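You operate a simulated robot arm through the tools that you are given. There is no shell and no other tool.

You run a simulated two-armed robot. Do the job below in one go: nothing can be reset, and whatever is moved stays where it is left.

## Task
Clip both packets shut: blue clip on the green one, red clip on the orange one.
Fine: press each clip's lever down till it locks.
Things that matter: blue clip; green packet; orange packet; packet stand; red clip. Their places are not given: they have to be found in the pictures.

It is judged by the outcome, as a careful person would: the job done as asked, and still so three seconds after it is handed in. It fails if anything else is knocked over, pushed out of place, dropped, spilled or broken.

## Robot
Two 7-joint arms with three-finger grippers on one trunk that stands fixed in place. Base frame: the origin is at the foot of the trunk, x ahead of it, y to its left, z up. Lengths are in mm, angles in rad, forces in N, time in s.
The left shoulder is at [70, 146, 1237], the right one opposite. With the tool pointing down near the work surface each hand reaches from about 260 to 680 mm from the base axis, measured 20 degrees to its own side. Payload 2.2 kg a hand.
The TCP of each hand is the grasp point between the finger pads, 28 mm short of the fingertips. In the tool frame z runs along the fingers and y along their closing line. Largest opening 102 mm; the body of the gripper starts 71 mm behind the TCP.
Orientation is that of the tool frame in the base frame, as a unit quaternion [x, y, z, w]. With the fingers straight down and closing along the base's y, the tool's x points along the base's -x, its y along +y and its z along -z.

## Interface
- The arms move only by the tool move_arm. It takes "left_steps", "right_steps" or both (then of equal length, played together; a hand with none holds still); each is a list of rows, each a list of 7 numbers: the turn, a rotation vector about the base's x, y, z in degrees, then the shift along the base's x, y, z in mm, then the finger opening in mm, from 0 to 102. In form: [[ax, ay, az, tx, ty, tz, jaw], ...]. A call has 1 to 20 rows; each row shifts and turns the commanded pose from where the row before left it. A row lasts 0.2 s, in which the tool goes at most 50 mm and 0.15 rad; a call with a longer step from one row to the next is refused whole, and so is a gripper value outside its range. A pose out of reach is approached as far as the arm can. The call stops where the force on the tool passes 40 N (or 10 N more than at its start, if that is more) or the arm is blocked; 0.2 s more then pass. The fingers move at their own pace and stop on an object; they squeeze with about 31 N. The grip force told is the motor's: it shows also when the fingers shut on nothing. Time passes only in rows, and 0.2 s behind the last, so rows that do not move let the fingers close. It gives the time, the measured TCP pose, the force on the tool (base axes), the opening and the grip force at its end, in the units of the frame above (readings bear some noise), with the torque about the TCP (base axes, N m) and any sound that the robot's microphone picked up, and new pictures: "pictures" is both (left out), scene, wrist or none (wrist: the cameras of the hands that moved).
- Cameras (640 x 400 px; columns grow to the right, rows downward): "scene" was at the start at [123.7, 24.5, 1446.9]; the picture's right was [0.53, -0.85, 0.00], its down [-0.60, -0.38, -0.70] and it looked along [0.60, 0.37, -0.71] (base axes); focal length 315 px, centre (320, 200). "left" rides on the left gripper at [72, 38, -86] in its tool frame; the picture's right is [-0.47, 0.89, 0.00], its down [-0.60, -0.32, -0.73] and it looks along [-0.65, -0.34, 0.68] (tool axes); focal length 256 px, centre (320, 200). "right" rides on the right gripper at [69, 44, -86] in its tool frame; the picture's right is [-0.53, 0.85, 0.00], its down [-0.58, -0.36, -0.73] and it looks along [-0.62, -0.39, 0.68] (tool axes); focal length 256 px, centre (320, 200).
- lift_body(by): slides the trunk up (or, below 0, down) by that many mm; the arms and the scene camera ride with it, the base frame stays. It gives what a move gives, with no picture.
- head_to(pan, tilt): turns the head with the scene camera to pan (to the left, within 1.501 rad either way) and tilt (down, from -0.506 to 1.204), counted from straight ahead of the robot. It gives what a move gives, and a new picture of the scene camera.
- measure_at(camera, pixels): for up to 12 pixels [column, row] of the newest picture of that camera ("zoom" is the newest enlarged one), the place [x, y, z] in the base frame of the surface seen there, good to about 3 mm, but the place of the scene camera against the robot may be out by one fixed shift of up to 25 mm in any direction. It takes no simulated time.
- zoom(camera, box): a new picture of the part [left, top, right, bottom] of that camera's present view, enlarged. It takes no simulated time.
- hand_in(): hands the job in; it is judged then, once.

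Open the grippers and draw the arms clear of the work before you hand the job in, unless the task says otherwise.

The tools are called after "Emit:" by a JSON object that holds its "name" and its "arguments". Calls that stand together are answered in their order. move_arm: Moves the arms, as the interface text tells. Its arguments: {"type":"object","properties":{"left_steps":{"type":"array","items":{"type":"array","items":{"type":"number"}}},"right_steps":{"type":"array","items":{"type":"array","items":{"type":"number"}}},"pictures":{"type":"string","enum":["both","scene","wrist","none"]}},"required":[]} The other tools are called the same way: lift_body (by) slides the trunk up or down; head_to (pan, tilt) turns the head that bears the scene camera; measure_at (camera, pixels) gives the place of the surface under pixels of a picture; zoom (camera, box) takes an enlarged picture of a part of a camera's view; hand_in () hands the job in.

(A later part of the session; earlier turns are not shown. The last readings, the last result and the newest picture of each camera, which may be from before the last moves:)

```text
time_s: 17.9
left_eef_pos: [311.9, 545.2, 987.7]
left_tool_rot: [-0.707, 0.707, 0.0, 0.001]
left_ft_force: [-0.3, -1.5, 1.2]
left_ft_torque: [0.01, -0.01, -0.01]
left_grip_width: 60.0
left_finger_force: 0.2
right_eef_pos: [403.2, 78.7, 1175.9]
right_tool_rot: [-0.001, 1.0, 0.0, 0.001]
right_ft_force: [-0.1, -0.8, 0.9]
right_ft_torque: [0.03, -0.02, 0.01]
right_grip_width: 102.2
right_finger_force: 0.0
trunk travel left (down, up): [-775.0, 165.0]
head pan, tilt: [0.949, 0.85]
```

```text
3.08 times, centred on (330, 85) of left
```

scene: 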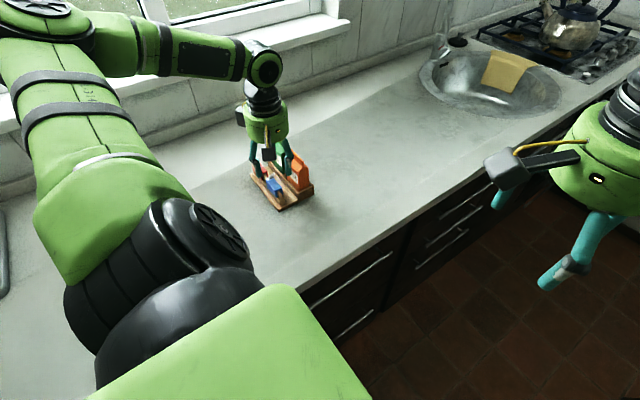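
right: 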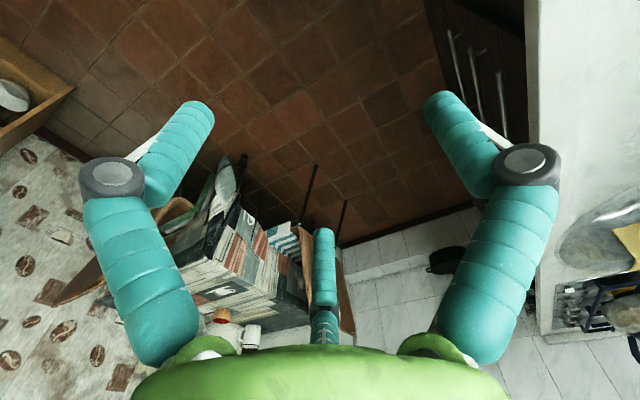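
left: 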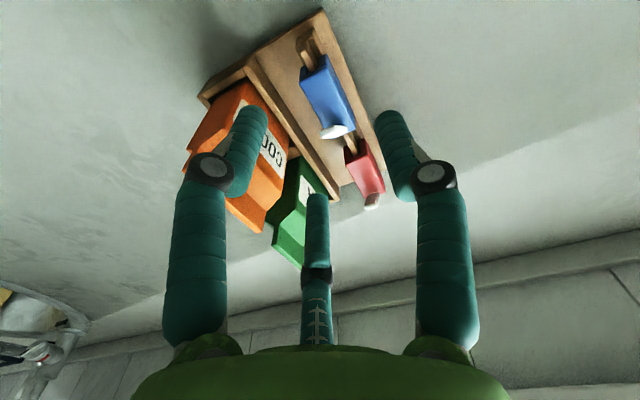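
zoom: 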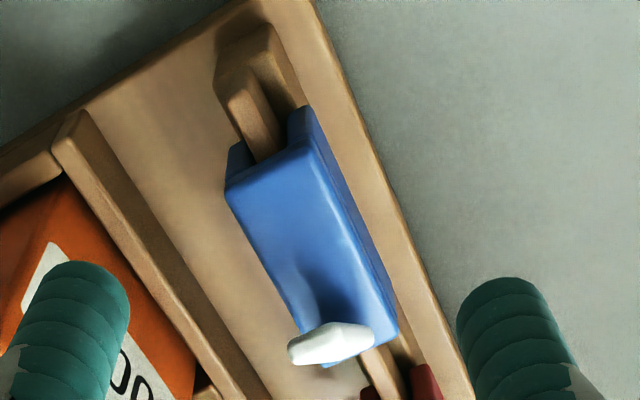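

I measure clip corners, lever tip edges, the rail, and the finger tips in this zoom.

Emit:
{"name": "measure_at", "arguments": {"camera": "zoom", "pixels": [[228, 188], [312, 140], [392, 335], [310, 315], [292, 352], [330, 345], [372, 335], [330, 325], [330, 362], [250, 95], [285, 110], [340, 175]]}}

Emit:
{"name": "measure_at", "arguments": {"camera": "zoom", "pixels": [[262, 160], [310, 112], [235, 150], [230, 200], [245, 75], [300, 65], [300, 230], [350, 240], [100, 265], [505, 280], [380, 385], [150, 240]]}}

```text
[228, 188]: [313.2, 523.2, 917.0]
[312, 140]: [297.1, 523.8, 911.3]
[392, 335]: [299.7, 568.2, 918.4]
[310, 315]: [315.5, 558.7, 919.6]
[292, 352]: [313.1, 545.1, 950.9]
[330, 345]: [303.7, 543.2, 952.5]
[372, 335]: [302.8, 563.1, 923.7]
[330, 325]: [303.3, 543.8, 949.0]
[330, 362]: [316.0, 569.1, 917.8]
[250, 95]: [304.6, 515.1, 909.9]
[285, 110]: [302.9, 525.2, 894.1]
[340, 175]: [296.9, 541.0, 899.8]
```

```text
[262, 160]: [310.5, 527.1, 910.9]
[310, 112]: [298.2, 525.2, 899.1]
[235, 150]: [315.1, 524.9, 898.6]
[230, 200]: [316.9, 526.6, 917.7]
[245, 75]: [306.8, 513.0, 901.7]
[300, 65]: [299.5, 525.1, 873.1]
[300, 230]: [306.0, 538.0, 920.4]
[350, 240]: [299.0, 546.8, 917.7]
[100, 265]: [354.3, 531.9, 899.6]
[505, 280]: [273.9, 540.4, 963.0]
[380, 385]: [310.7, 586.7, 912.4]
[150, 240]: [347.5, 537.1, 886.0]
```

Blue clip centre is ≈(307, 546), 19.5 wide × 44.5 long, top 918.5. I take another reading of the hand pose before descending, since readings are noisy.

Emit:
{"name": "move_arm", "arguments": {"left_steps": [[0, 0, 0, 0, 0, 0, 60]], "pictures": "none"}}

Emit:
{"name": "move_arm", "arguments": {"left_steps": [[0, 0, 0, 0, 0, 0, 60]], "pictures": "none"}}

Emit:
{"name": "move_arm", "arguments": {"left_steps": [[0, 0, 0, 0, 0, 0, 60]], "pictures": "none"}}

```text
time_s: 18.3
left_eef_pos: [313.9, 544.9, 987.7]
left_tool_rot: [-0.707, 0.707, 0.0, 0.0]
left_ft_force: [0.7, 0.1, 0.7]
left_ft_torque: [0.03, 0.02, 0.02]
left_grip_width: 59.9
left_finger_force: 0.1
right_eef_pos: [404.8, 80.0, 1175.9]
right_tool_rot: [0.001, 1.0, 0.0, 0.0]
right_ft_force: [0.9, 0.0, -0.6]
right_ft_torque: [0.0, -0.03, -0.02]
right_grip_width: 102.2
right_finger_force: 0.1
trunk travel left (down, up): [-775.0, 165.0]
head pan, tilt: [0.949, 0.85]
```

```text
time_s: 18.7
left_eef_pos: [313.8, 544.3, 987.8]
left_tool_rot: [0.707, -0.707, 0.001, 0.0]
left_ft_force: [0.1, -0.7, 0.6]
left_ft_torque: [0.0, 0.0, 0.0]
left_grip_width: 60.1
left_finger_force: 0.1
right_eef_pos: [406.3, 79.9, 1175.8]
right_tool_rot: [0.001, 1.0, 0.0, 0.001]
right_ft_force: [0.4, 0.0, -0.4]
right_ft_torque: [-0.01, -0.03, -0.01]
right_grip_width: 102.0
right_finger_force: 0.0
trunk travel left (down, up): [-775.0, 165.0]
head pan, tilt: [0.949, 0.85]
```

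```text
time_s: 19.1
left_eef_pos: [314.4, 544.7, 986.6]
left_tool_rot: [-0.707, 0.707, 0.0, 0.0]
left_ft_force: [-0.2, 0.1, -0.6]
left_ft_torque: [0.01, 0.02, -0.03]
left_grip_width: 60.0
left_finger_force: 0.1
right_eef_pos: [406.3, 78.9, 1174.8]
right_tool_rot: [0.0, 1.0, 0.0, 0.0]
right_ft_force: [0.2, 0.0, -0.4]
right_ft_torque: [-0.01, -0.02, 0.01]
right_grip_width: 101.9
right_finger_force: 0.0
trunk travel left (down, up): [-775.0, 165.0]
head pan, tilt: [0.949, 0.85]
```

Hand is at ≈(314, 544.6, 987.5). I descend over the clip to z≈924 with 1.5 mm y correction, fingers at 60, tips ending at about z 898.

Emit:
{"name": "move_arm", "arguments": {"left_steps": [[0, 0, 0, -0.4, 1.6, -20, 60], [0, 0, 0, 0, 0, -20, 60], [0, 0, 0, 0, 0, -14, 60], [0, 0, 0, 0, 0, -10, 60], [0, 0, 0, 0, 0, 0, 60]], "pictures": "both"}}

Emit:
{"name": "zoom", "arguments": {"camera": "left", "box": [220, 20, 420, 200]}}

Emit:
{"name": "zoom", "arguments": {"camera": "scene", "box": [240, 125, 330, 215]}}

```text
time_s: 20.3
left_eef_pos: [316.0, 547.7, 923.6]
left_tool_rot: [0.707, -0.707, 0.0, 0.001]
left_ft_force: [-0.4, -1.0, -0.4]
left_ft_torque: [0.02, -0.02, -0.01]
left_grip_width: 59.7
left_finger_force: 0.1
right_eef_pos: [405.3, 78.9, 1175.3]
right_tool_rot: [0.0, 1.0, 0.0, 0.0]
right_ft_force: [0.6, -0.4, -0.1]
right_ft_torque: [0.0, 0.01, 0.0]
right_grip_width: 102.1
right_finger_force: 0.0
trunk travel left (down, up): [-775.0, 165.0]
head pan, tilt: [0.949, 0.85]
```

scene: 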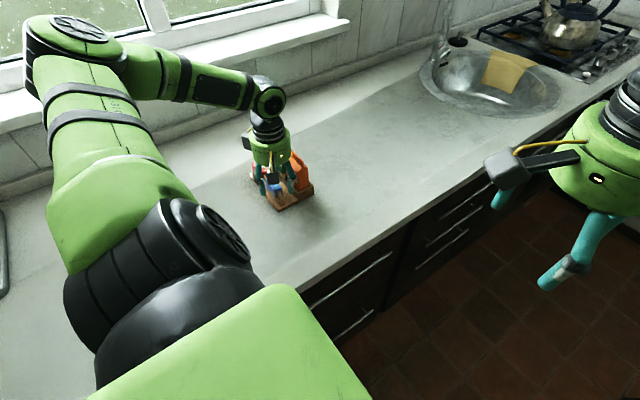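
left: 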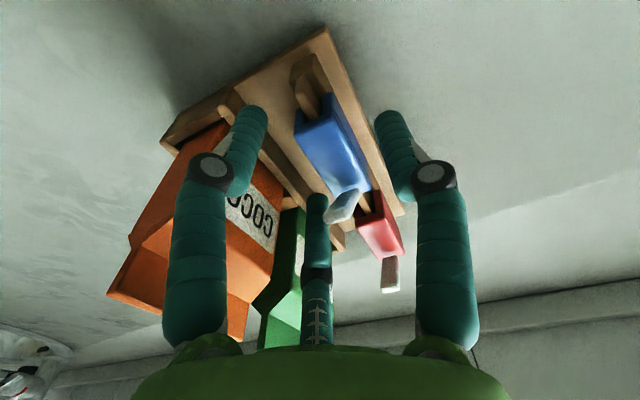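

```text
2.22 times, centred on (320, 110) of left
```

zoom: 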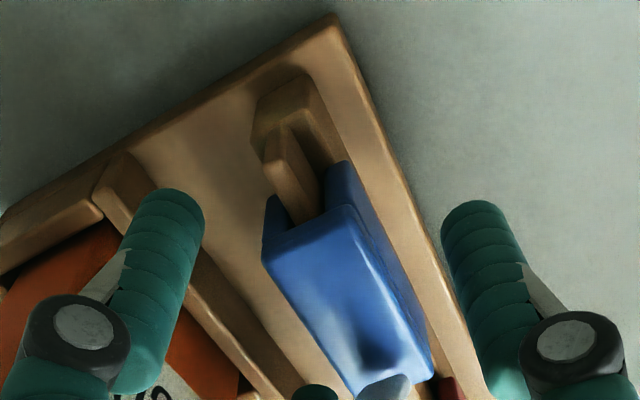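

```text
4.44 times, centred on (285, 170) of scene
```

zoom: 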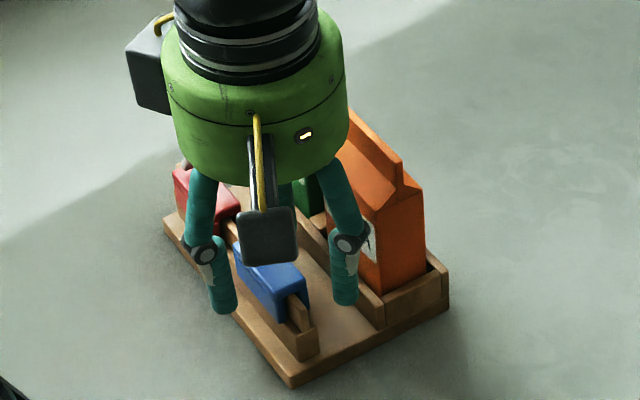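

No contact forces; fingers straddle the blue clip. I close in stages to 42 and read the side forces before squeezing fully.

Emit:
{"name": "move_arm", "arguments": {"left_steps": [[0, 0, 0, 0, 0, 0, 50], [0, 0, 0, 0, 0, 0, 44], [0, 0, 0, 0, 0, 0, 40], [0, 0, 0, 0, 0, 0, 40]], "pictures": "wrist"}}

Emit:
{"name": "zoom", "arguments": {"camera": "left", "box": [220, 70, 420, 220]}}

```text
time_s: 21.3
left_eef_pos: [316.9, 547.7, 924.3]
left_tool_rot: [-0.707, 0.707, 0.0, 0.001]
left_ft_force: [0.3, 0.8, 0.0]
left_ft_torque: [0.01, -0.01, 0.02]
left_grip_width: 40.1
left_finger_force: 0.1
right_eef_pos: [405.4, 78.8, 1174.2]
right_tool_rot: [0.0, 1.0, 0.0, 0.0]
right_ft_force: [-0.3, -0.4, 0.2]
right_ft_torque: [-0.03, 0.01, 0.0]
right_grip_width: 102.1
right_finger_force: 0.1
trunk travel left (down, up): [-775.0, 165.0]
head pan, tilt: [0.949, 0.85]
```

left: 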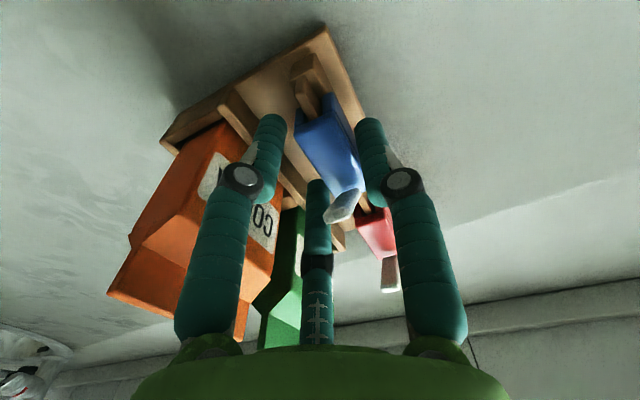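

```text
2.67 times, centred on (320, 145) of left
```

zoom: 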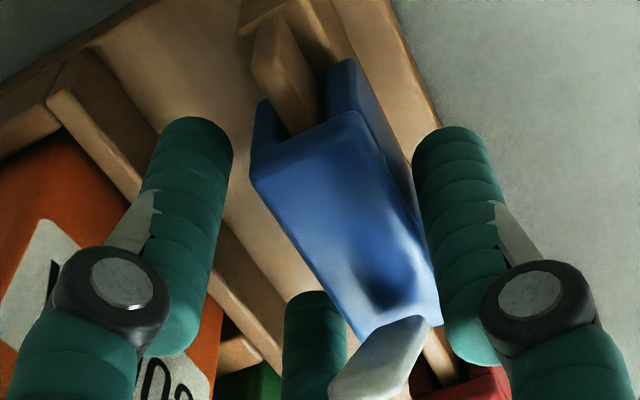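

No contact yet at 40; readings now put the TCP at ≈(316.5, 547.7), i.e. about 3 mm too far in +x and 1.5 in +y. I correct by (-3, -1.5) and close to 36.

Emit:
{"name": "move_arm", "arguments": {"left_steps": [[0, 0, 0, -3, -1.5, 0, 40], [0, 0, 0, 0, 0, 0, 37], [0, 0, 0, 0, 0, 0, 35], [0, 0, 0, 0, 0, 0, 35]], "pictures": "wrist"}}

Emit:
{"name": "zoom", "arguments": {"camera": "left", "box": [220, 70, 420, 220]}}

```text
time_s: 22.3
left_eef_pos: [313.6, 546.4, 924.3]
left_tool_rot: [-0.707, 0.707, 0.0, 0.0]
left_ft_force: [-0.4, -0.3, 0.0]
left_ft_torque: [0.0, 0.04, 0.02]
left_grip_width: 34.9
left_finger_force: 0.1
right_eef_pos: [405.4, 78.7, 1175.8]
right_tool_rot: [0.0, 1.0, 0.0, 0.0]
right_ft_force: [0.2, 0.6, -0.6]
right_ft_torque: [0.0, -0.01, -0.02]
right_grip_width: 102.3
right_finger_force: 0.1
trunk travel left (down, up): [-775.0, 165.0]
head pan, tilt: [0.949, 0.85]
```

left: 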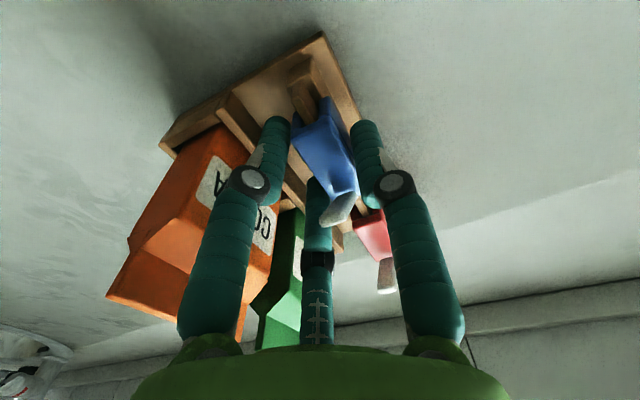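

```text
2.67 times, centred on (320, 145) of left
```

zoom: 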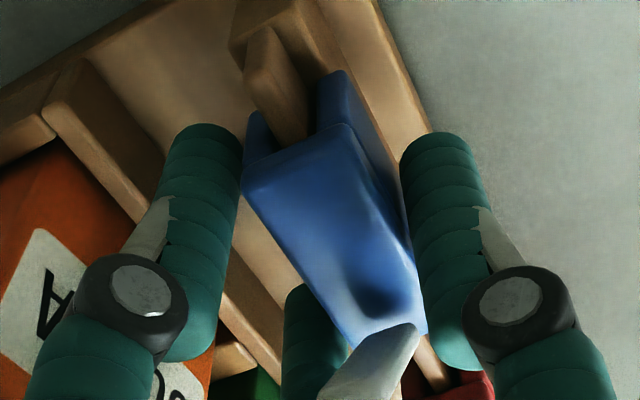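

All three fingers are almost touching. I close on to 31 in small stages and read force and opening.

Emit:
{"name": "move_arm", "arguments": {"left_steps": [[0, 0, 0, 0, 0, 0, 33], [0, 0, 0, 0, 0, 0, 32], [0, 0, 0, 0, 0, 0, 31], [0, 0, 0, 0, 0, 0, 31]], "pictures": "wrist"}}

Emit:
{"name": "zoom", "arguments": {"camera": "left", "box": [220, 70, 420, 220]}}

```text
time_s: 23.3
left_eef_pos: [313.3, 547.1, 924.0]
left_tool_rot: [0.708, -0.706, 0.0, 0.0]
left_ft_force: [0.4, -0.3, 0.6]
left_ft_torque: [-0.01, 0.01, 0.03]
left_grip_width: 31.3
left_finger_force: 0.0
right_eef_pos: [405.5, 78.9, 1174.8]
right_tool_rot: [0.0, 1.0, 0.001, 0.0]
right_ft_force: [0.0, -0.3, 0.7]
right_ft_torque: [0.01, -0.01, 0.0]
right_grip_width: 101.9
right_finger_force: 0.1
trunk travel left (down, up): [-775.0, 165.0]
head pan, tilt: [0.949, 0.85]
```

left: 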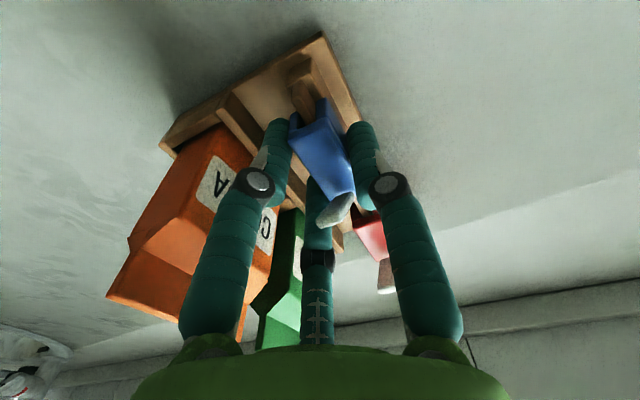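

```text
2.67 times, centred on (320, 145) of left
```

zoom: 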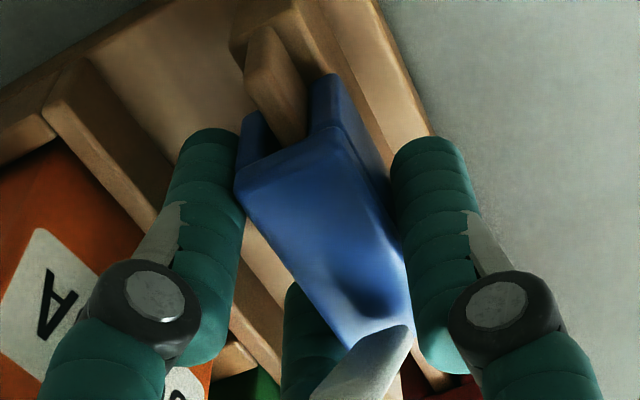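

Still no force at 31. I close further, 29 to 25, watching force.

Emit:
{"name": "move_arm", "arguments": {"left_steps": [[0, 0, 0, 0, 0, 0, 30], [0, 0, 0, 0, 0, 0, 29], [0, 0, 0, 0, 0, 0, 28], [0, 0, 0, 0, 0, 0, 28]], "pictures": "wrist"}}

Emit:
{"name": "zoom", "arguments": {"camera": "left", "box": [220, 70, 420, 220]}}

```text
time_s: 24.3
left_eef_pos: [314.4, 545.0, 923.5]
left_tool_rot: [-0.707, 0.707, 0.0, 0.0]
left_ft_force: [0.3, 0.2, 0.8]
left_ft_torque: [0.04, 0.01, -0.05]
left_grip_width: 29.2
left_finger_force: 30.7
right_eef_pos: [405.8, 77.9, 1174.1]
right_tool_rot: [0.0, 1.0, 0.0, 0.0]
right_ft_force: [0.4, 0.0, 0.0]
right_ft_torque: [0.07, 0.02, -0.01]
right_grip_width: 102.0
right_finger_force: 0.1
trunk travel left (down, up): [-775.0, 165.0]
head pan, tilt: [0.949, 0.85]
```

left: 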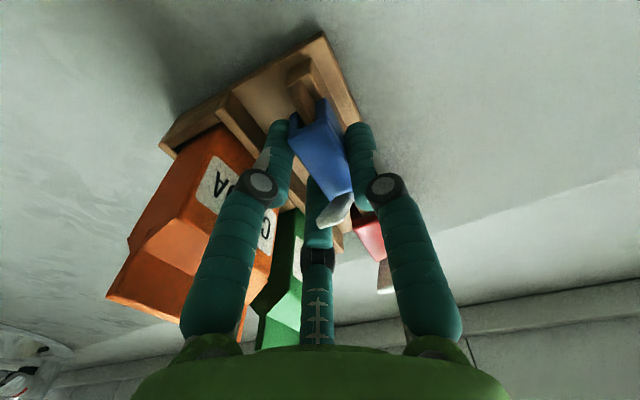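

```text
2.67 times, centred on (320, 145) of left
```

zoom: 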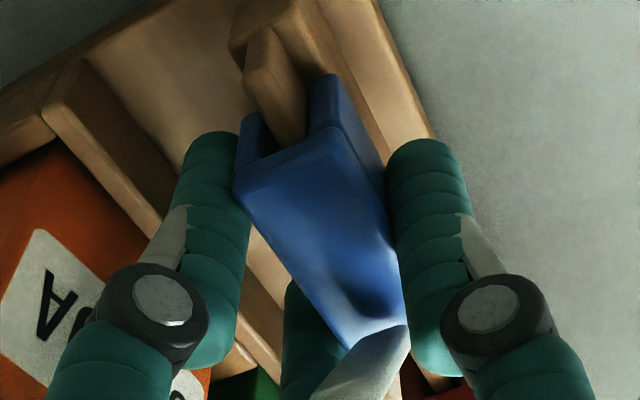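

Gripped at opening 29.2 with 30.7 N and no net side force. I lift straight up 30 mm slowly with the jaw commanded tight, checking force.

Emit:
{"name": "move_arm", "arguments": {"left_steps": [[0, 0, 0, 0, 0, 0, 22], [0, 0, 0, 0, 0, 4, 22], [0, 0, 0, 0, 0, 6, 22], [0, 0, 0, 0, 0, 10, 22], [0, 0, 0, 0, 0, 10, 22], [0, 0, 0, 0, 0, 10, 22]], "pictures": "both"}}

Emit:
{"name": "zoom", "arguments": {"camera": "scene", "box": [240, 125, 330, 215]}}

Emit:
{"name": "zoom", "arguments": {"camera": "left", "box": [220, 50, 420, 220]}}

```text
time_s: 25.7
left_eef_pos: [313.8, 547.3, 964.9]
left_tool_rot: [-0.707, 0.708, 0.0, 0.0]
left_ft_force: [0.2, 0.0, 0.5]
left_ft_torque: [0.0, -0.04, -0.02]
left_grip_width: 29.2
left_finger_force: 31.0
right_eef_pos: [405.1, 79.2, 1175.4]
right_tool_rot: [0.001, 1.0, -0.001, 0.0]
right_ft_force: [0.4, -0.7, -0.1]
right_ft_torque: [0.03, 0.01, 0.02]
right_grip_width: 101.8
right_finger_force: 0.2
trunk travel left (down, up): [-775.0, 165.0]
head pan, tilt: [0.949, 0.85]
```

scene: 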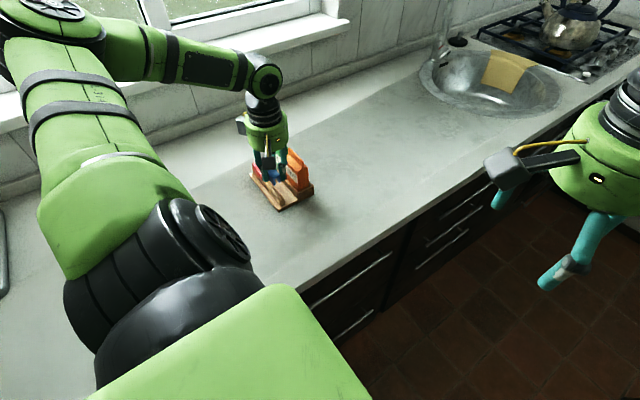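
left: 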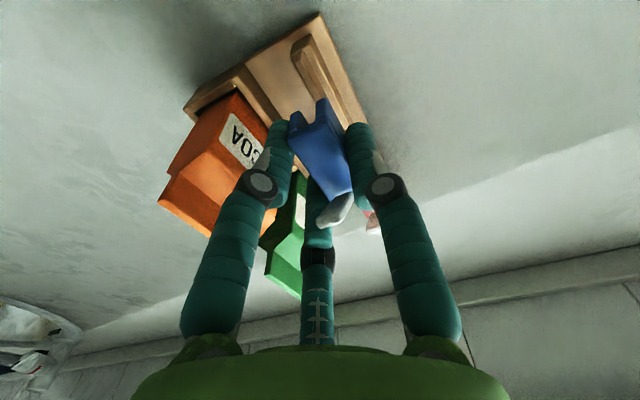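

```text
4.44 times, centred on (285, 170) of scene
```

zoom: 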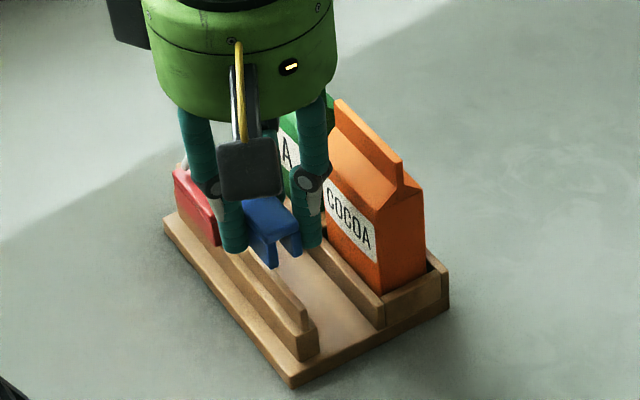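

```text
2.35 times, centred on (320, 135) of left
```

zoom: 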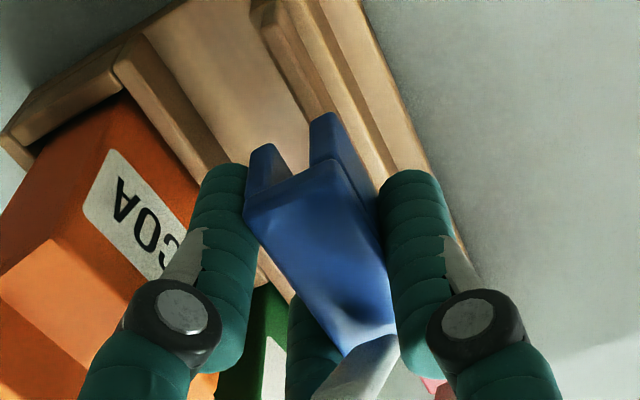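

The blue clip is off the rail, held level. I measure clip corners and wall ends to get the slot position relative to the TCP.

Emit:
{"name": "measure_at", "arguments": {"camera": "zoom", "pixels": [[250, 205], [252, 180], [270, 160], [285, 168], [308, 150], [318, 140], [335, 130], [345, 165], [370, 200], [340, 180], [262, 215], [300, 180]]}}

```text
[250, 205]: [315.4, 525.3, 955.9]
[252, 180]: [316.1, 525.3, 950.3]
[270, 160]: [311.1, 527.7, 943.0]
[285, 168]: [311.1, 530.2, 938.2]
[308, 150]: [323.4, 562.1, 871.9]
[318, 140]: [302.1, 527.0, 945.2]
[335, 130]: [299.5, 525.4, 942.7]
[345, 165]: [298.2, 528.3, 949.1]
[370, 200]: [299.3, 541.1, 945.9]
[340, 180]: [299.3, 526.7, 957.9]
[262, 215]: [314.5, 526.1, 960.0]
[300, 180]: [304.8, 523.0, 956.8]
```

Slot centre sits ≈7 mm to -x of the TCP, slot about 9 mm wide, clip bottom ≈29 mm below TCP. I lift to z≈1060 and look at the green packet's fin.

Emit:
{"name": "move_arm", "arguments": {"left_steps": [[0, 0, 0, 0, 0, 45, 22], [0, 0, 0, 0, 0, 45, 22], [0, 0, 0, 5, -25, 0, 22], [0, 0, 0, 0, 0, 0, 22]], "pictures": "both"}}

Emit:
{"name": "zoom", "arguments": {"camera": "left", "box": [220, 60, 420, 260]}}

Emit:
{"name": "zoom", "arguments": {"camera": "scene", "box": [240, 115, 330, 215]}}

```text
time_s: 26.7
left_eef_pos: [319.4, 518.8, 1054.4]
left_tool_rot: [0.707, -0.707, -0.001, 0.0]
left_ft_force: [0.3, 0.1, 0.0]
left_ft_torque: [0.0, 0.0, 0.0]
left_grip_width: 29.1
left_finger_force: 30.9
right_eef_pos: [405.9, 80.2, 1174.9]
right_tool_rot: [0.0, 1.0, 0.001, 0.0]
right_ft_force: [-1.0, -0.4, 0.0]
right_ft_torque: [0.03, 0.0, 0.0]
right_grip_width: 102.0
right_finger_force: 0.1
trunk travel left (down, up): [-775.0, 165.0]
head pan, tilt: [0.949, 0.85]
```

scene: 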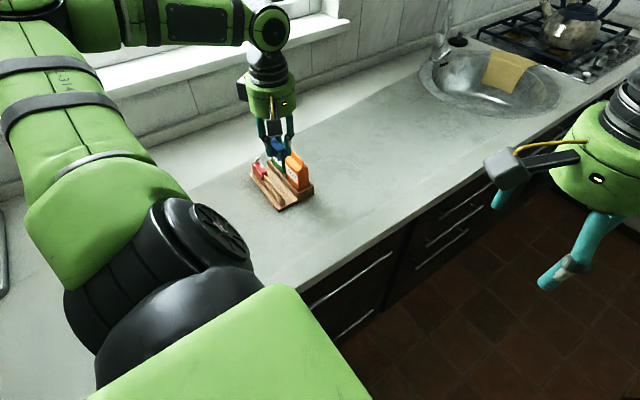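
left: 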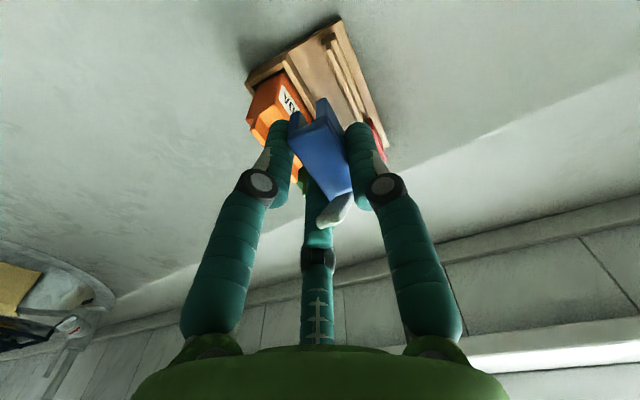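

```text
2.00 times, centred on (320, 160) of left
```

zoom: 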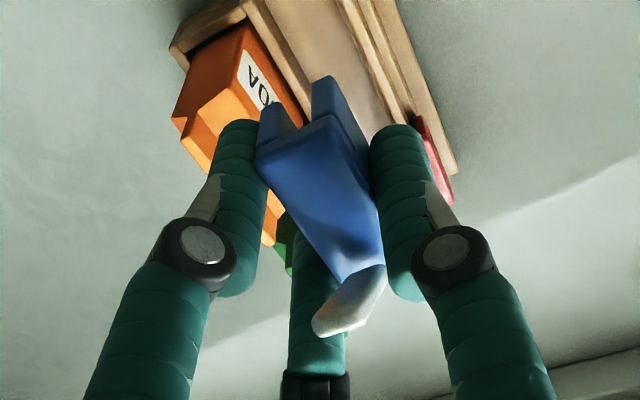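

```text
4.00 times, centred on (285, 165) of scene
```

zoom: 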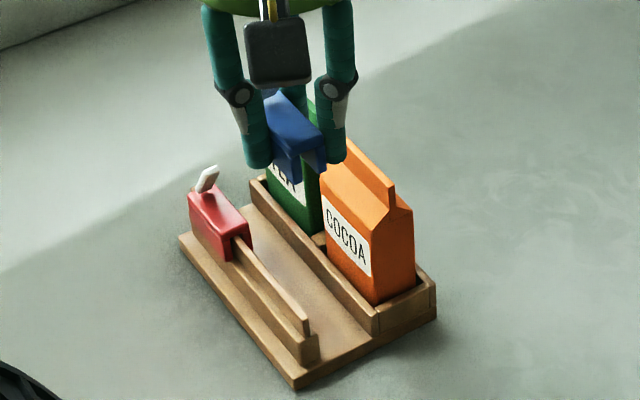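

Green fin should be centred near (372, 617), from earlier measurements spanning y≈588–646. I move over it at z≈1054 and then view before lowering.

Emit:
{"name": "move_arm", "arguments": {"left_steps": [[0, 0, 0, 20, 31.8, 0, 22], [0, 0, 0, 20, 31.8, 0, 22], [0, 0, 0, 20, 31.8, 0, 22], [0, 0, 0, 0, 0, 0, 22], [0, 0, 0, 0, 0, 0, 22]], "pictures": "both"}}

Emit:
{"name": "zoom", "arguments": {"camera": "left", "box": [220, 0, 420, 200]}}

Emit:
{"name": "zoom", "arguments": {"camera": "scene", "box": [240, 95, 330, 195]}}

```text
time_s: 27.9
left_eef_pos: [379.2, 616.1, 1055.2]
left_tool_rot: [0.708, -0.707, 0.0, 0.0]
left_ft_force: [-0.3, 0.3, -0.2]
left_ft_torque: [0.01, 0.01, -0.04]
left_grip_width: 29.1
left_finger_force: 30.8
right_eef_pos: [405.6, 78.3, 1175.0]
right_tool_rot: [0.0, 1.0, 0.0, -0.001]
right_ft_force: [-1.1, 1.3, -0.3]
right_ft_torque: [-0.02, 0.02, 0.01]
right_grip_width: 102.1
right_finger_force: 0.0
trunk travel left (down, up): [-775.0, 165.0]
head pan, tilt: [0.949, 0.85]
```

scene: 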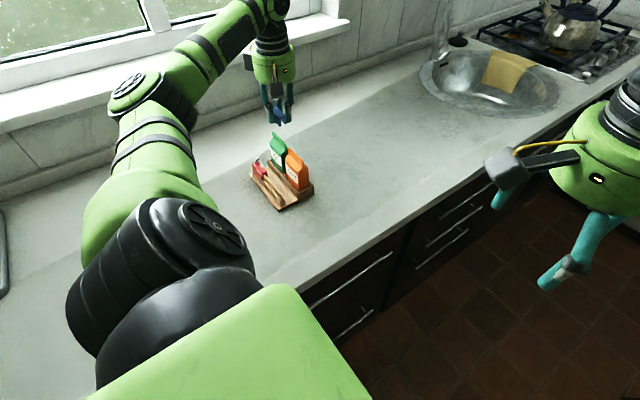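
left: 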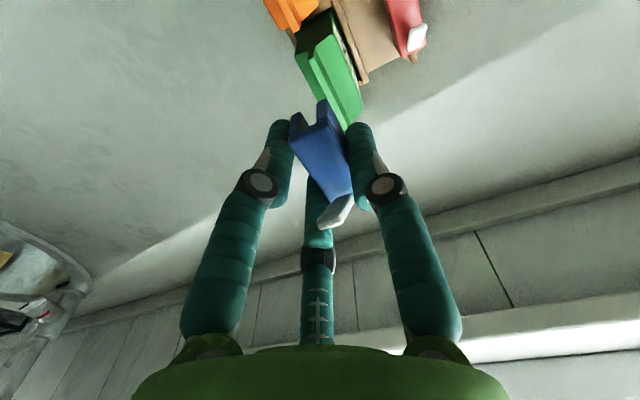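

```text
2.00 times, centred on (320, 100) of left
```

zoom: 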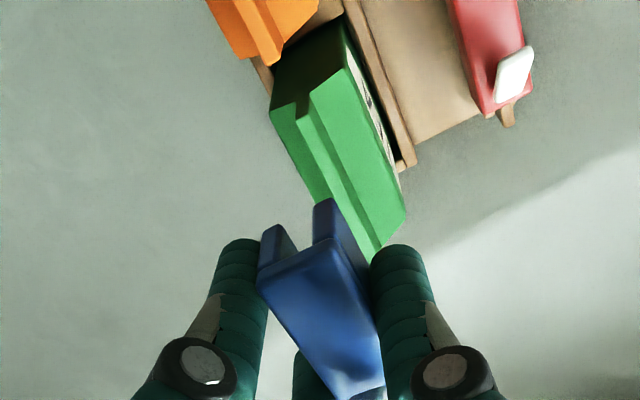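

```text
4.00 times, centred on (285, 145) of scene
```

zoom: 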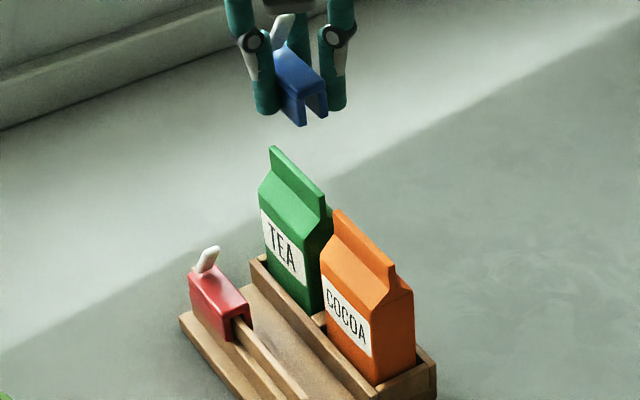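

Now the green fin is visible running from about (303,112) to (370,258) in the zoom of the wrist view. I re-zoom the wrist view and measure it together with the held clip.

Emit:
{"name": "zoom", "arguments": {"camera": "left", "box": [270, 0, 390, 150]}}

```text
2.67 times, centred on (330, 75) of left
```

zoom: 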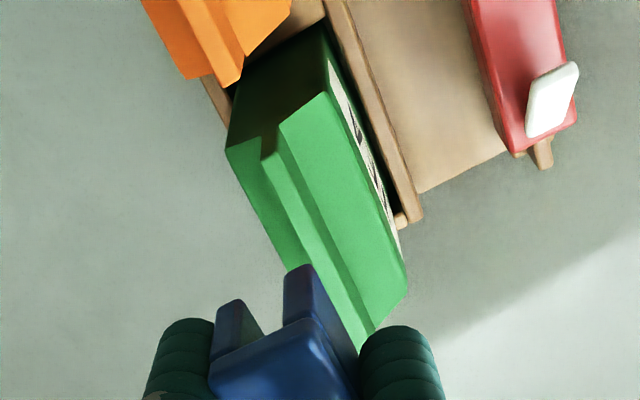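

I measure the green fin's top along its length, its near end, and the clip's wall ends.

Emit:
{"name": "measure_at", "arguments": {"camera": "zoom", "pixels": [[268, 158], [275, 170], [285, 195], [300, 225], [315, 250], [335, 285], [362, 335], [300, 200], [262, 165], [280, 150], [270, 140], [240, 150]]}}

Emit:
{"name": "measure_at", "arguments": {"camera": "zoom", "pixels": [[230, 310], [240, 305], [250, 330], [290, 280], [305, 275], [285, 300], [215, 365], [320, 330], [225, 345], [260, 320], [206, 30], [225, 65]]}}

```text
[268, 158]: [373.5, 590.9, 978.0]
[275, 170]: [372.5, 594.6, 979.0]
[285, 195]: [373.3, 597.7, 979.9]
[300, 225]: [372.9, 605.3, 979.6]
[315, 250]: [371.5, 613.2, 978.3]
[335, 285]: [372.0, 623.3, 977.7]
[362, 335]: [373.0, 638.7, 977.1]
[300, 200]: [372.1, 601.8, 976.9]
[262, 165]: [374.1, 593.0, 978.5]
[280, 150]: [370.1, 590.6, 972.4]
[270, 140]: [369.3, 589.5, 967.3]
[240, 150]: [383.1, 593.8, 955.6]
```

```text
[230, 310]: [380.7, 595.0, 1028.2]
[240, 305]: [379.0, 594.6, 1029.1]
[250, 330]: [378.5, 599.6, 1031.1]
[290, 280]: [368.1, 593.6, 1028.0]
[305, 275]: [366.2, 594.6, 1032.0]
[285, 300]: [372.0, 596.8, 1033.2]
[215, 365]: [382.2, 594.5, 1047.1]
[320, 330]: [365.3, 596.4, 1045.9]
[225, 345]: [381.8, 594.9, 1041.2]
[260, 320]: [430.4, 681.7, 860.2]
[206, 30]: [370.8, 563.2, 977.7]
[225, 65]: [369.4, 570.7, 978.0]
```

Clip centre is ≈373.8 in x, fin centre ≈372.6, so I shift -1.2 in x and lower 42 mm to just above the fin top (978), then check.

Emit:
{"name": "move_arm", "arguments": {"left_steps": [[0, 0, 0, -1.2, 0, -20, 22], [0, 0, 0, 0, 0, -15, 22], [0, 0, 0, 0, 0, -5, 22], [0, 0, 0, 0, 0, 0, 22]], "pictures": "both"}}

Emit:
{"name": "zoom", "arguments": {"camera": "left", "box": [260, 20, 400, 180]}}

Emit:
{"name": "zoom", "arguments": {"camera": "scene", "box": [255, 110, 315, 170]}}

```text
time_s: 28.9
left_eef_pos: [376.9, 615.8, 1012.9]
left_tool_rot: [0.707, -0.707, 0.0, 0.0]
left_ft_force: [-0.3, 0.4, 0.2]
left_ft_torque: [-0.02, 0.01, -0.02]
left_grip_width: 29.1
left_finger_force: 31.7
right_eef_pos: [404.8, 79.2, 1175.2]
right_tool_rot: [0.0, 1.0, 0.001, 0.0]
right_ft_force: [0.1, -1.2, 0.0]
right_ft_torque: [0.0, -0.02, -0.04]
right_grip_width: 102.1
right_finger_force: 0.1
trunk travel left (down, up): [-775.0, 165.0]
head pan, tilt: [0.949, 0.85]
```

scene: 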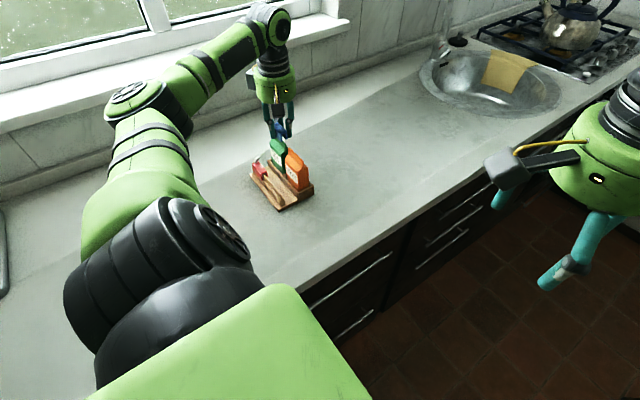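
left: 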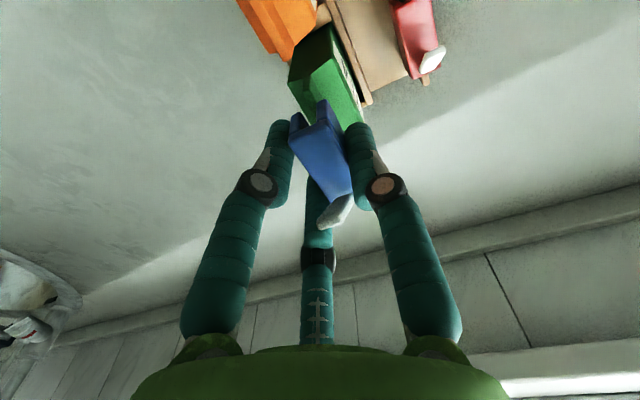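

```text
2.50 times, centred on (330, 100) of left
```

zoom: 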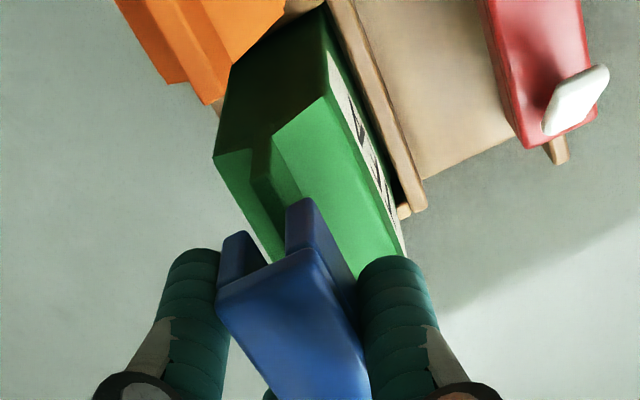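

```text
6.67 times, centred on (285, 140) of scene
```

zoom: 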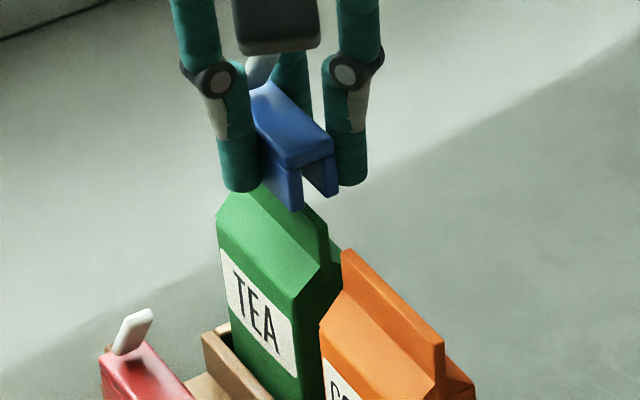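

Clip bottom is just above the fin. I measure fin and wall ends once more in this closer wrist view.

Emit:
{"name": "zoom", "arguments": {"camera": "left", "box": [285, 60, 365, 150]}}

```text
4.44 times, centred on (325, 105) of left
```

zoom: 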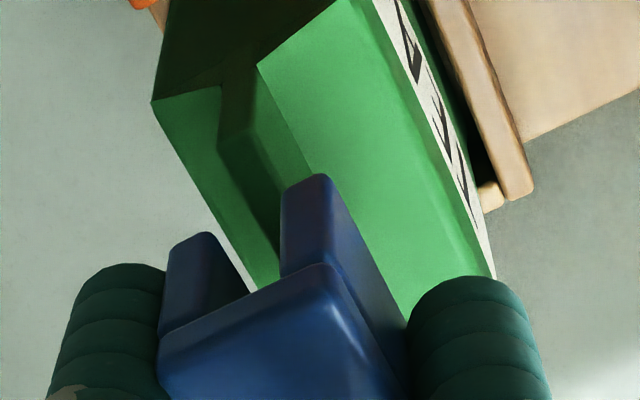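

Emit:
{"name": "measure_at", "arguments": {"camera": "zoom", "pixels": [[222, 150], [235, 158], [248, 150], [250, 190], [262, 215], [270, 240], [240, 200], [255, 180], [275, 200], [265, 260], [255, 250], [225, 120]]}}

Emit:
{"name": "measure_at", "arguments": {"camera": "zoom", "pixels": [[190, 245], [205, 240], [225, 270], [240, 290], [290, 200], [310, 185], [325, 178], [285, 260], [330, 220], [168, 340], [335, 275], [300, 230]]}}

```text
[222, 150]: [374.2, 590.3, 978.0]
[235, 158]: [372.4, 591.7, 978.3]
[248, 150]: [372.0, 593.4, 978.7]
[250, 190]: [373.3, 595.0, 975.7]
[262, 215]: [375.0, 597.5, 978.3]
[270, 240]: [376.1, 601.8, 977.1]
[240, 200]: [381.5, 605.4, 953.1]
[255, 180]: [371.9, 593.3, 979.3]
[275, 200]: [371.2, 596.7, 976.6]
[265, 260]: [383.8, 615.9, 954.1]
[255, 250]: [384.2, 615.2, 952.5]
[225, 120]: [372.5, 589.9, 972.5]
```

```text
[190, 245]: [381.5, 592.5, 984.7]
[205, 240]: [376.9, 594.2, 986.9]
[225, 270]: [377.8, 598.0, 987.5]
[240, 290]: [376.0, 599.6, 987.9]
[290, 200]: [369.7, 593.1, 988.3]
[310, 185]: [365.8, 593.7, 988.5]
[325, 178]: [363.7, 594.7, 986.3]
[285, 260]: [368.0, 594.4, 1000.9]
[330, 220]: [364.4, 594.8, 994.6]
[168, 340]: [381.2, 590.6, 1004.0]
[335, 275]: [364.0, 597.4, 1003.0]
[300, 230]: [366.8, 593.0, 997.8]
```

The slot (≈369–377) is centred on the fin (≈371–375). I lower slowly 20 mm with a 2 mm y shift, expecting the roof to seat at TCP z≈991.

Emit:
{"name": "move_arm", "arguments": {"left_steps": [[0, 0, 0, 0, 2, -4, 22], [0, 0, 0, 0, 0, -4, 22], [0, 0, 0, 0, 0, -4, 22], [0, 0, 0, 0, 0, -3, 22], [0, 0, 0, 0, 0, -3, 22], [0, 0, 0, 0, 0, 0, 22]], "pictures": "both"}}

Emit:
{"name": "zoom", "arguments": {"camera": "left", "box": [260, 20, 400, 180]}}

Emit:
{"name": "zoom", "arguments": {"camera": "scene", "box": [255, 110, 315, 170]}}

```text
time_s: 30.3
left_eef_pos: [377.6, 618.9, 995.9]
left_tool_rot: [-0.707, 0.707, 0.0, 0.0]
left_ft_force: [0.5, 0.9, 0.5]
left_ft_torque: [-0.04, -0.01, -0.01]
left_grip_width: 28.8
left_finger_force: 30.9
right_eef_pos: [405.4, 79.5, 1174.3]
right_tool_rot: [0.0, 1.0, -0.001, 0.0]
right_ft_force: [0.2, 0.3, 0.4]
right_ft_torque: [0.0, 0.0, -0.02]
right_grip_width: 101.8
right_finger_force: 0.0
trunk travel left (down, up): [-775.0, 165.0]
head pan, tilt: [0.949, 0.85]
```

scene: 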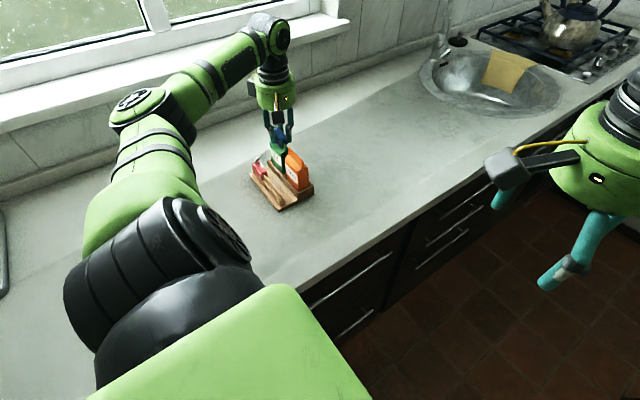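
left: 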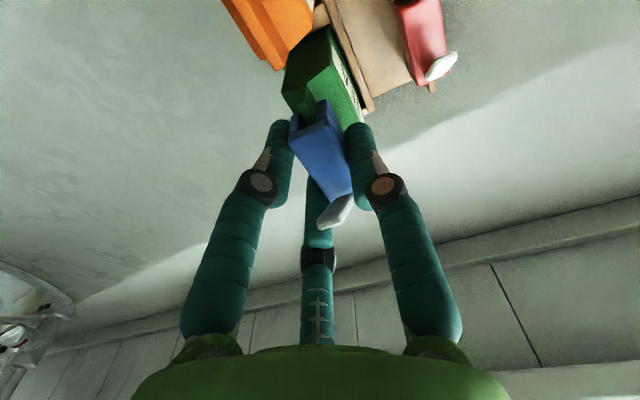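

```text
2.50 times, centred on (330, 100) of left
```

zoom: 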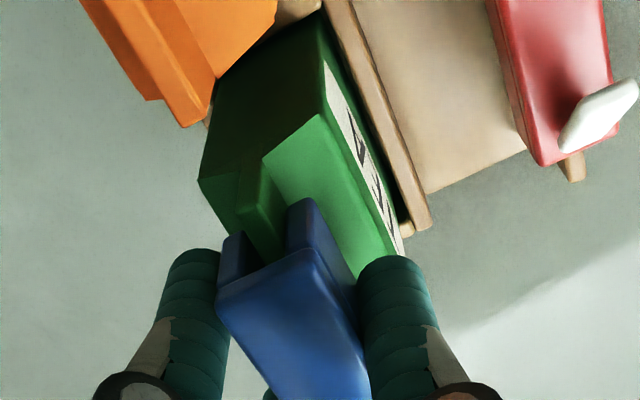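

```text
6.67 times, centred on (285, 140) of scene
```

zoom: 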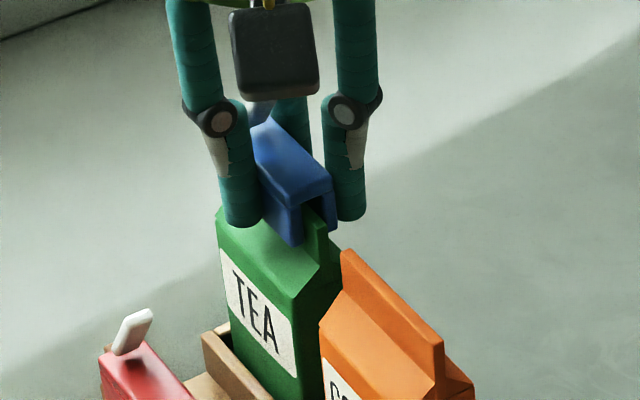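

The fin is inside the slot with no force. I continue down in small steps until contact is felt.

Emit:
{"name": "move_arm", "arguments": {"left_steps": [[0, 0, 0, 0, 0, -2, 22], [0, 0, 0, 0, 0, -1, 22], [0, 0, 0, 0, 0, -1, 22], [0, 0, 0, 0, 0, 0, 22]], "pictures": "none"}}

Emit:
{"name": "move_arm", "arguments": {"left_steps": [[0, 0, 0, 0, 0, -1, 22], [0, 0, 0, 0, 0, 0, 22]], "pictures": "wrist"}}

Emit:
{"name": "zoom", "arguments": {"camera": "scene", "box": [255, 110, 315, 170]}}

```text
time_s: 31.3
left_eef_pos: [376.8, 618.7, 991.8]
left_tool_rot: [-0.707, 0.707, 0.001, 0.0]
left_ft_force: [0.3, 0.1, -0.6]
left_ft_torque: [0.0, -0.01, 0.02]
left_grip_width: 28.9
left_finger_force: 30.8
right_eef_pos: [404.6, 78.2, 1175.1]
right_tool_rot: [0.0, 1.0, 0.0, 0.0]
right_ft_force: [1.0, 0.2, -0.1]
right_ft_torque: [0.02, 0.01, 0.03]
right_grip_width: 102.1
right_finger_force: 0.0
trunk travel left (down, up): [-775.0, 165.0]
head pan, tilt: [0.949, 0.85]
```

```text
time_s: 31.9
left_eef_pos: [377.0, 619.1, 991.4]
left_tool_rot: [0.707, -0.707, 0.0, -0.001]
left_ft_force: [-0.9, 0.9, -0.2]
left_ft_torque: [0.0, 0.04, -0.01]
left_grip_width: 29.2
left_finger_force: 30.9
right_eef_pos: [406.2, 79.5, 1175.7]
right_tool_rot: [0.0, 1.0, 0.0, 0.0]
right_ft_force: [-0.1, 0.2, 0.8]
right_ft_torque: [-0.04, 0.0, 0.02]
right_grip_width: 102.0
right_finger_force: 0.0
trunk travel left (down, up): [-775.0, 165.0]
head pan, tilt: [0.949, 0.85]
```

left: 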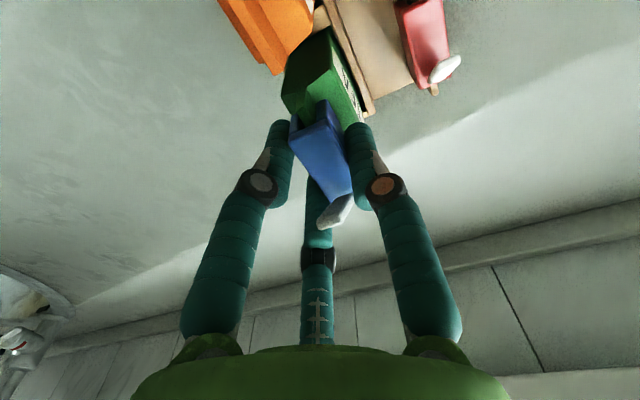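

```text
6.67 times, centred on (285, 140) of scene
```

zoom: 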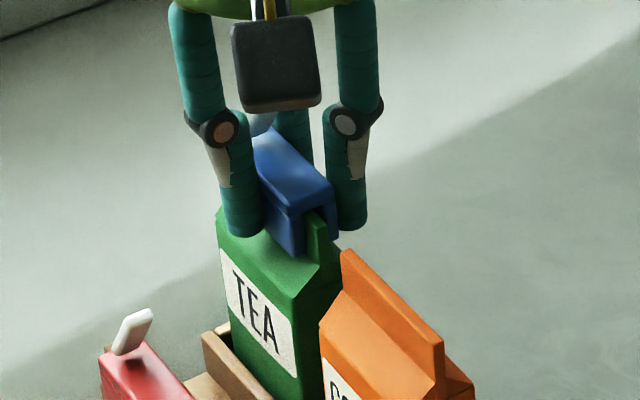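

No contact yet at z≈991; I go on in 1 mm steps.

Emit:
{"name": "move_arm", "arguments": {"left_steps": [[0, 0, 0, 0, 0, -1, 22], [0, 0, 0, 0, 0, 0, 22]], "pictures": "none"}}

Emit:
{"name": "move_arm", "arguments": {"left_steps": [[0, 0, 0, 0, 0, -1, 22], [0, 0, 0, 0, 0, 0, 22]], "pictures": "none"}}

Emit:
{"name": "move_arm", "arguments": {"left_steps": [[0, 0, 0, 0, 0, -1, 22], [0, 0, 0, 0, 0, 0, 22]], "pictures": "wrist"}}

Emit:
{"name": "zoom", "arguments": {"camera": "scene", "box": [265, 120, 305, 160]}}

```text
time_s: 32.5
left_eef_pos: [377.7, 618.5, 991.2]
left_tool_rot: [-0.707, 0.707, 0.0, 0.0]
left_ft_force: [0.1, 1.2, 0.0]
left_ft_torque: [0.03, 0.02, -0.04]
left_grip_width: 28.9
left_finger_force: 31.0
right_eef_pos: [407.3, 80.0, 1173.5]
right_tool_rot: [0.0, 1.0, 0.0, -0.001]
right_ft_force: [-0.8, 0.5, -0.2]
right_ft_torque: [-0.01, 0.04, 0.01]
right_grip_width: 102.0
right_finger_force: 0.1
trunk travel left (down, up): [-775.0, 165.0]
head pan, tilt: [0.949, 0.85]
```

```text
time_s: 33.1
left_eef_pos: [376.7, 618.4, 989.1]
left_tool_rot: [0.708, -0.707, -0.001, 0.0]
left_ft_force: [-0.3, -0.4, 1.5]
left_ft_torque: [-0.05, 0.0, -0.01]
left_grip_width: 29.0
left_finger_force: 30.6
right_eef_pos: [405.5, 78.9, 1175.6]
right_tool_rot: [-0.001, 1.0, 0.0, 0.0]
right_ft_force: [0.5, -0.5, 0.5]
right_ft_torque: [0.0, 0.01, 0.03]
right_grip_width: 102.2
right_finger_force: 0.0
trunk travel left (down, up): [-775.0, 165.0]
head pan, tilt: [0.949, 0.85]
```

```text
time_s: 33.7
left_eef_pos: [376.2, 617.4, 990.2]
left_tool_rot: [0.708, -0.707, 0.0, -0.002]
left_ft_force: [0.7, 1.6, 6.4]
left_ft_torque: [-0.11, 0.02, -0.04]
left_grip_width: 29.2
left_finger_force: 30.9
right_eef_pos: [405.7, 78.1, 1175.5]
right_tool_rot: [0.0, 1.0, 0.0, -0.001]
right_ft_force: [-0.4, -0.3, -1.1]
right_ft_torque: [-0.01, 0.01, 0.02]
right_grip_width: 101.9
right_finger_force: 0.0
trunk travel left (down, up): [-775.0, 165.0]
head pan, tilt: [0.949, 0.85]
```

left: 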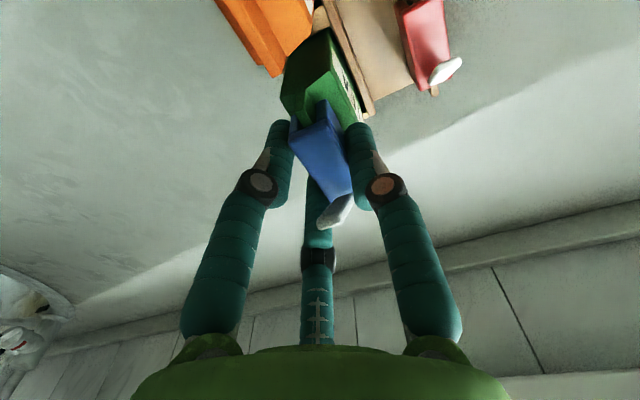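

```text
10.00 times, centred on (285, 140) of scene
```

zoom: 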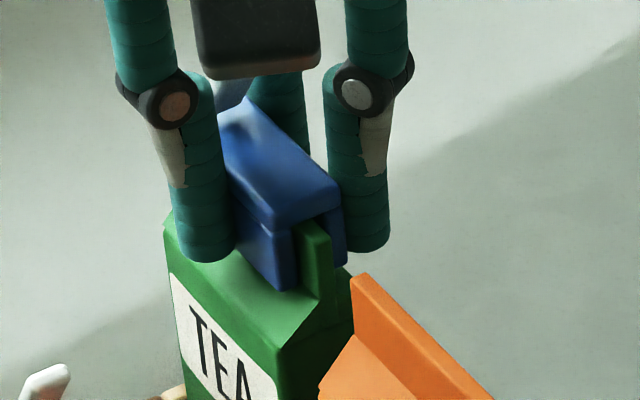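

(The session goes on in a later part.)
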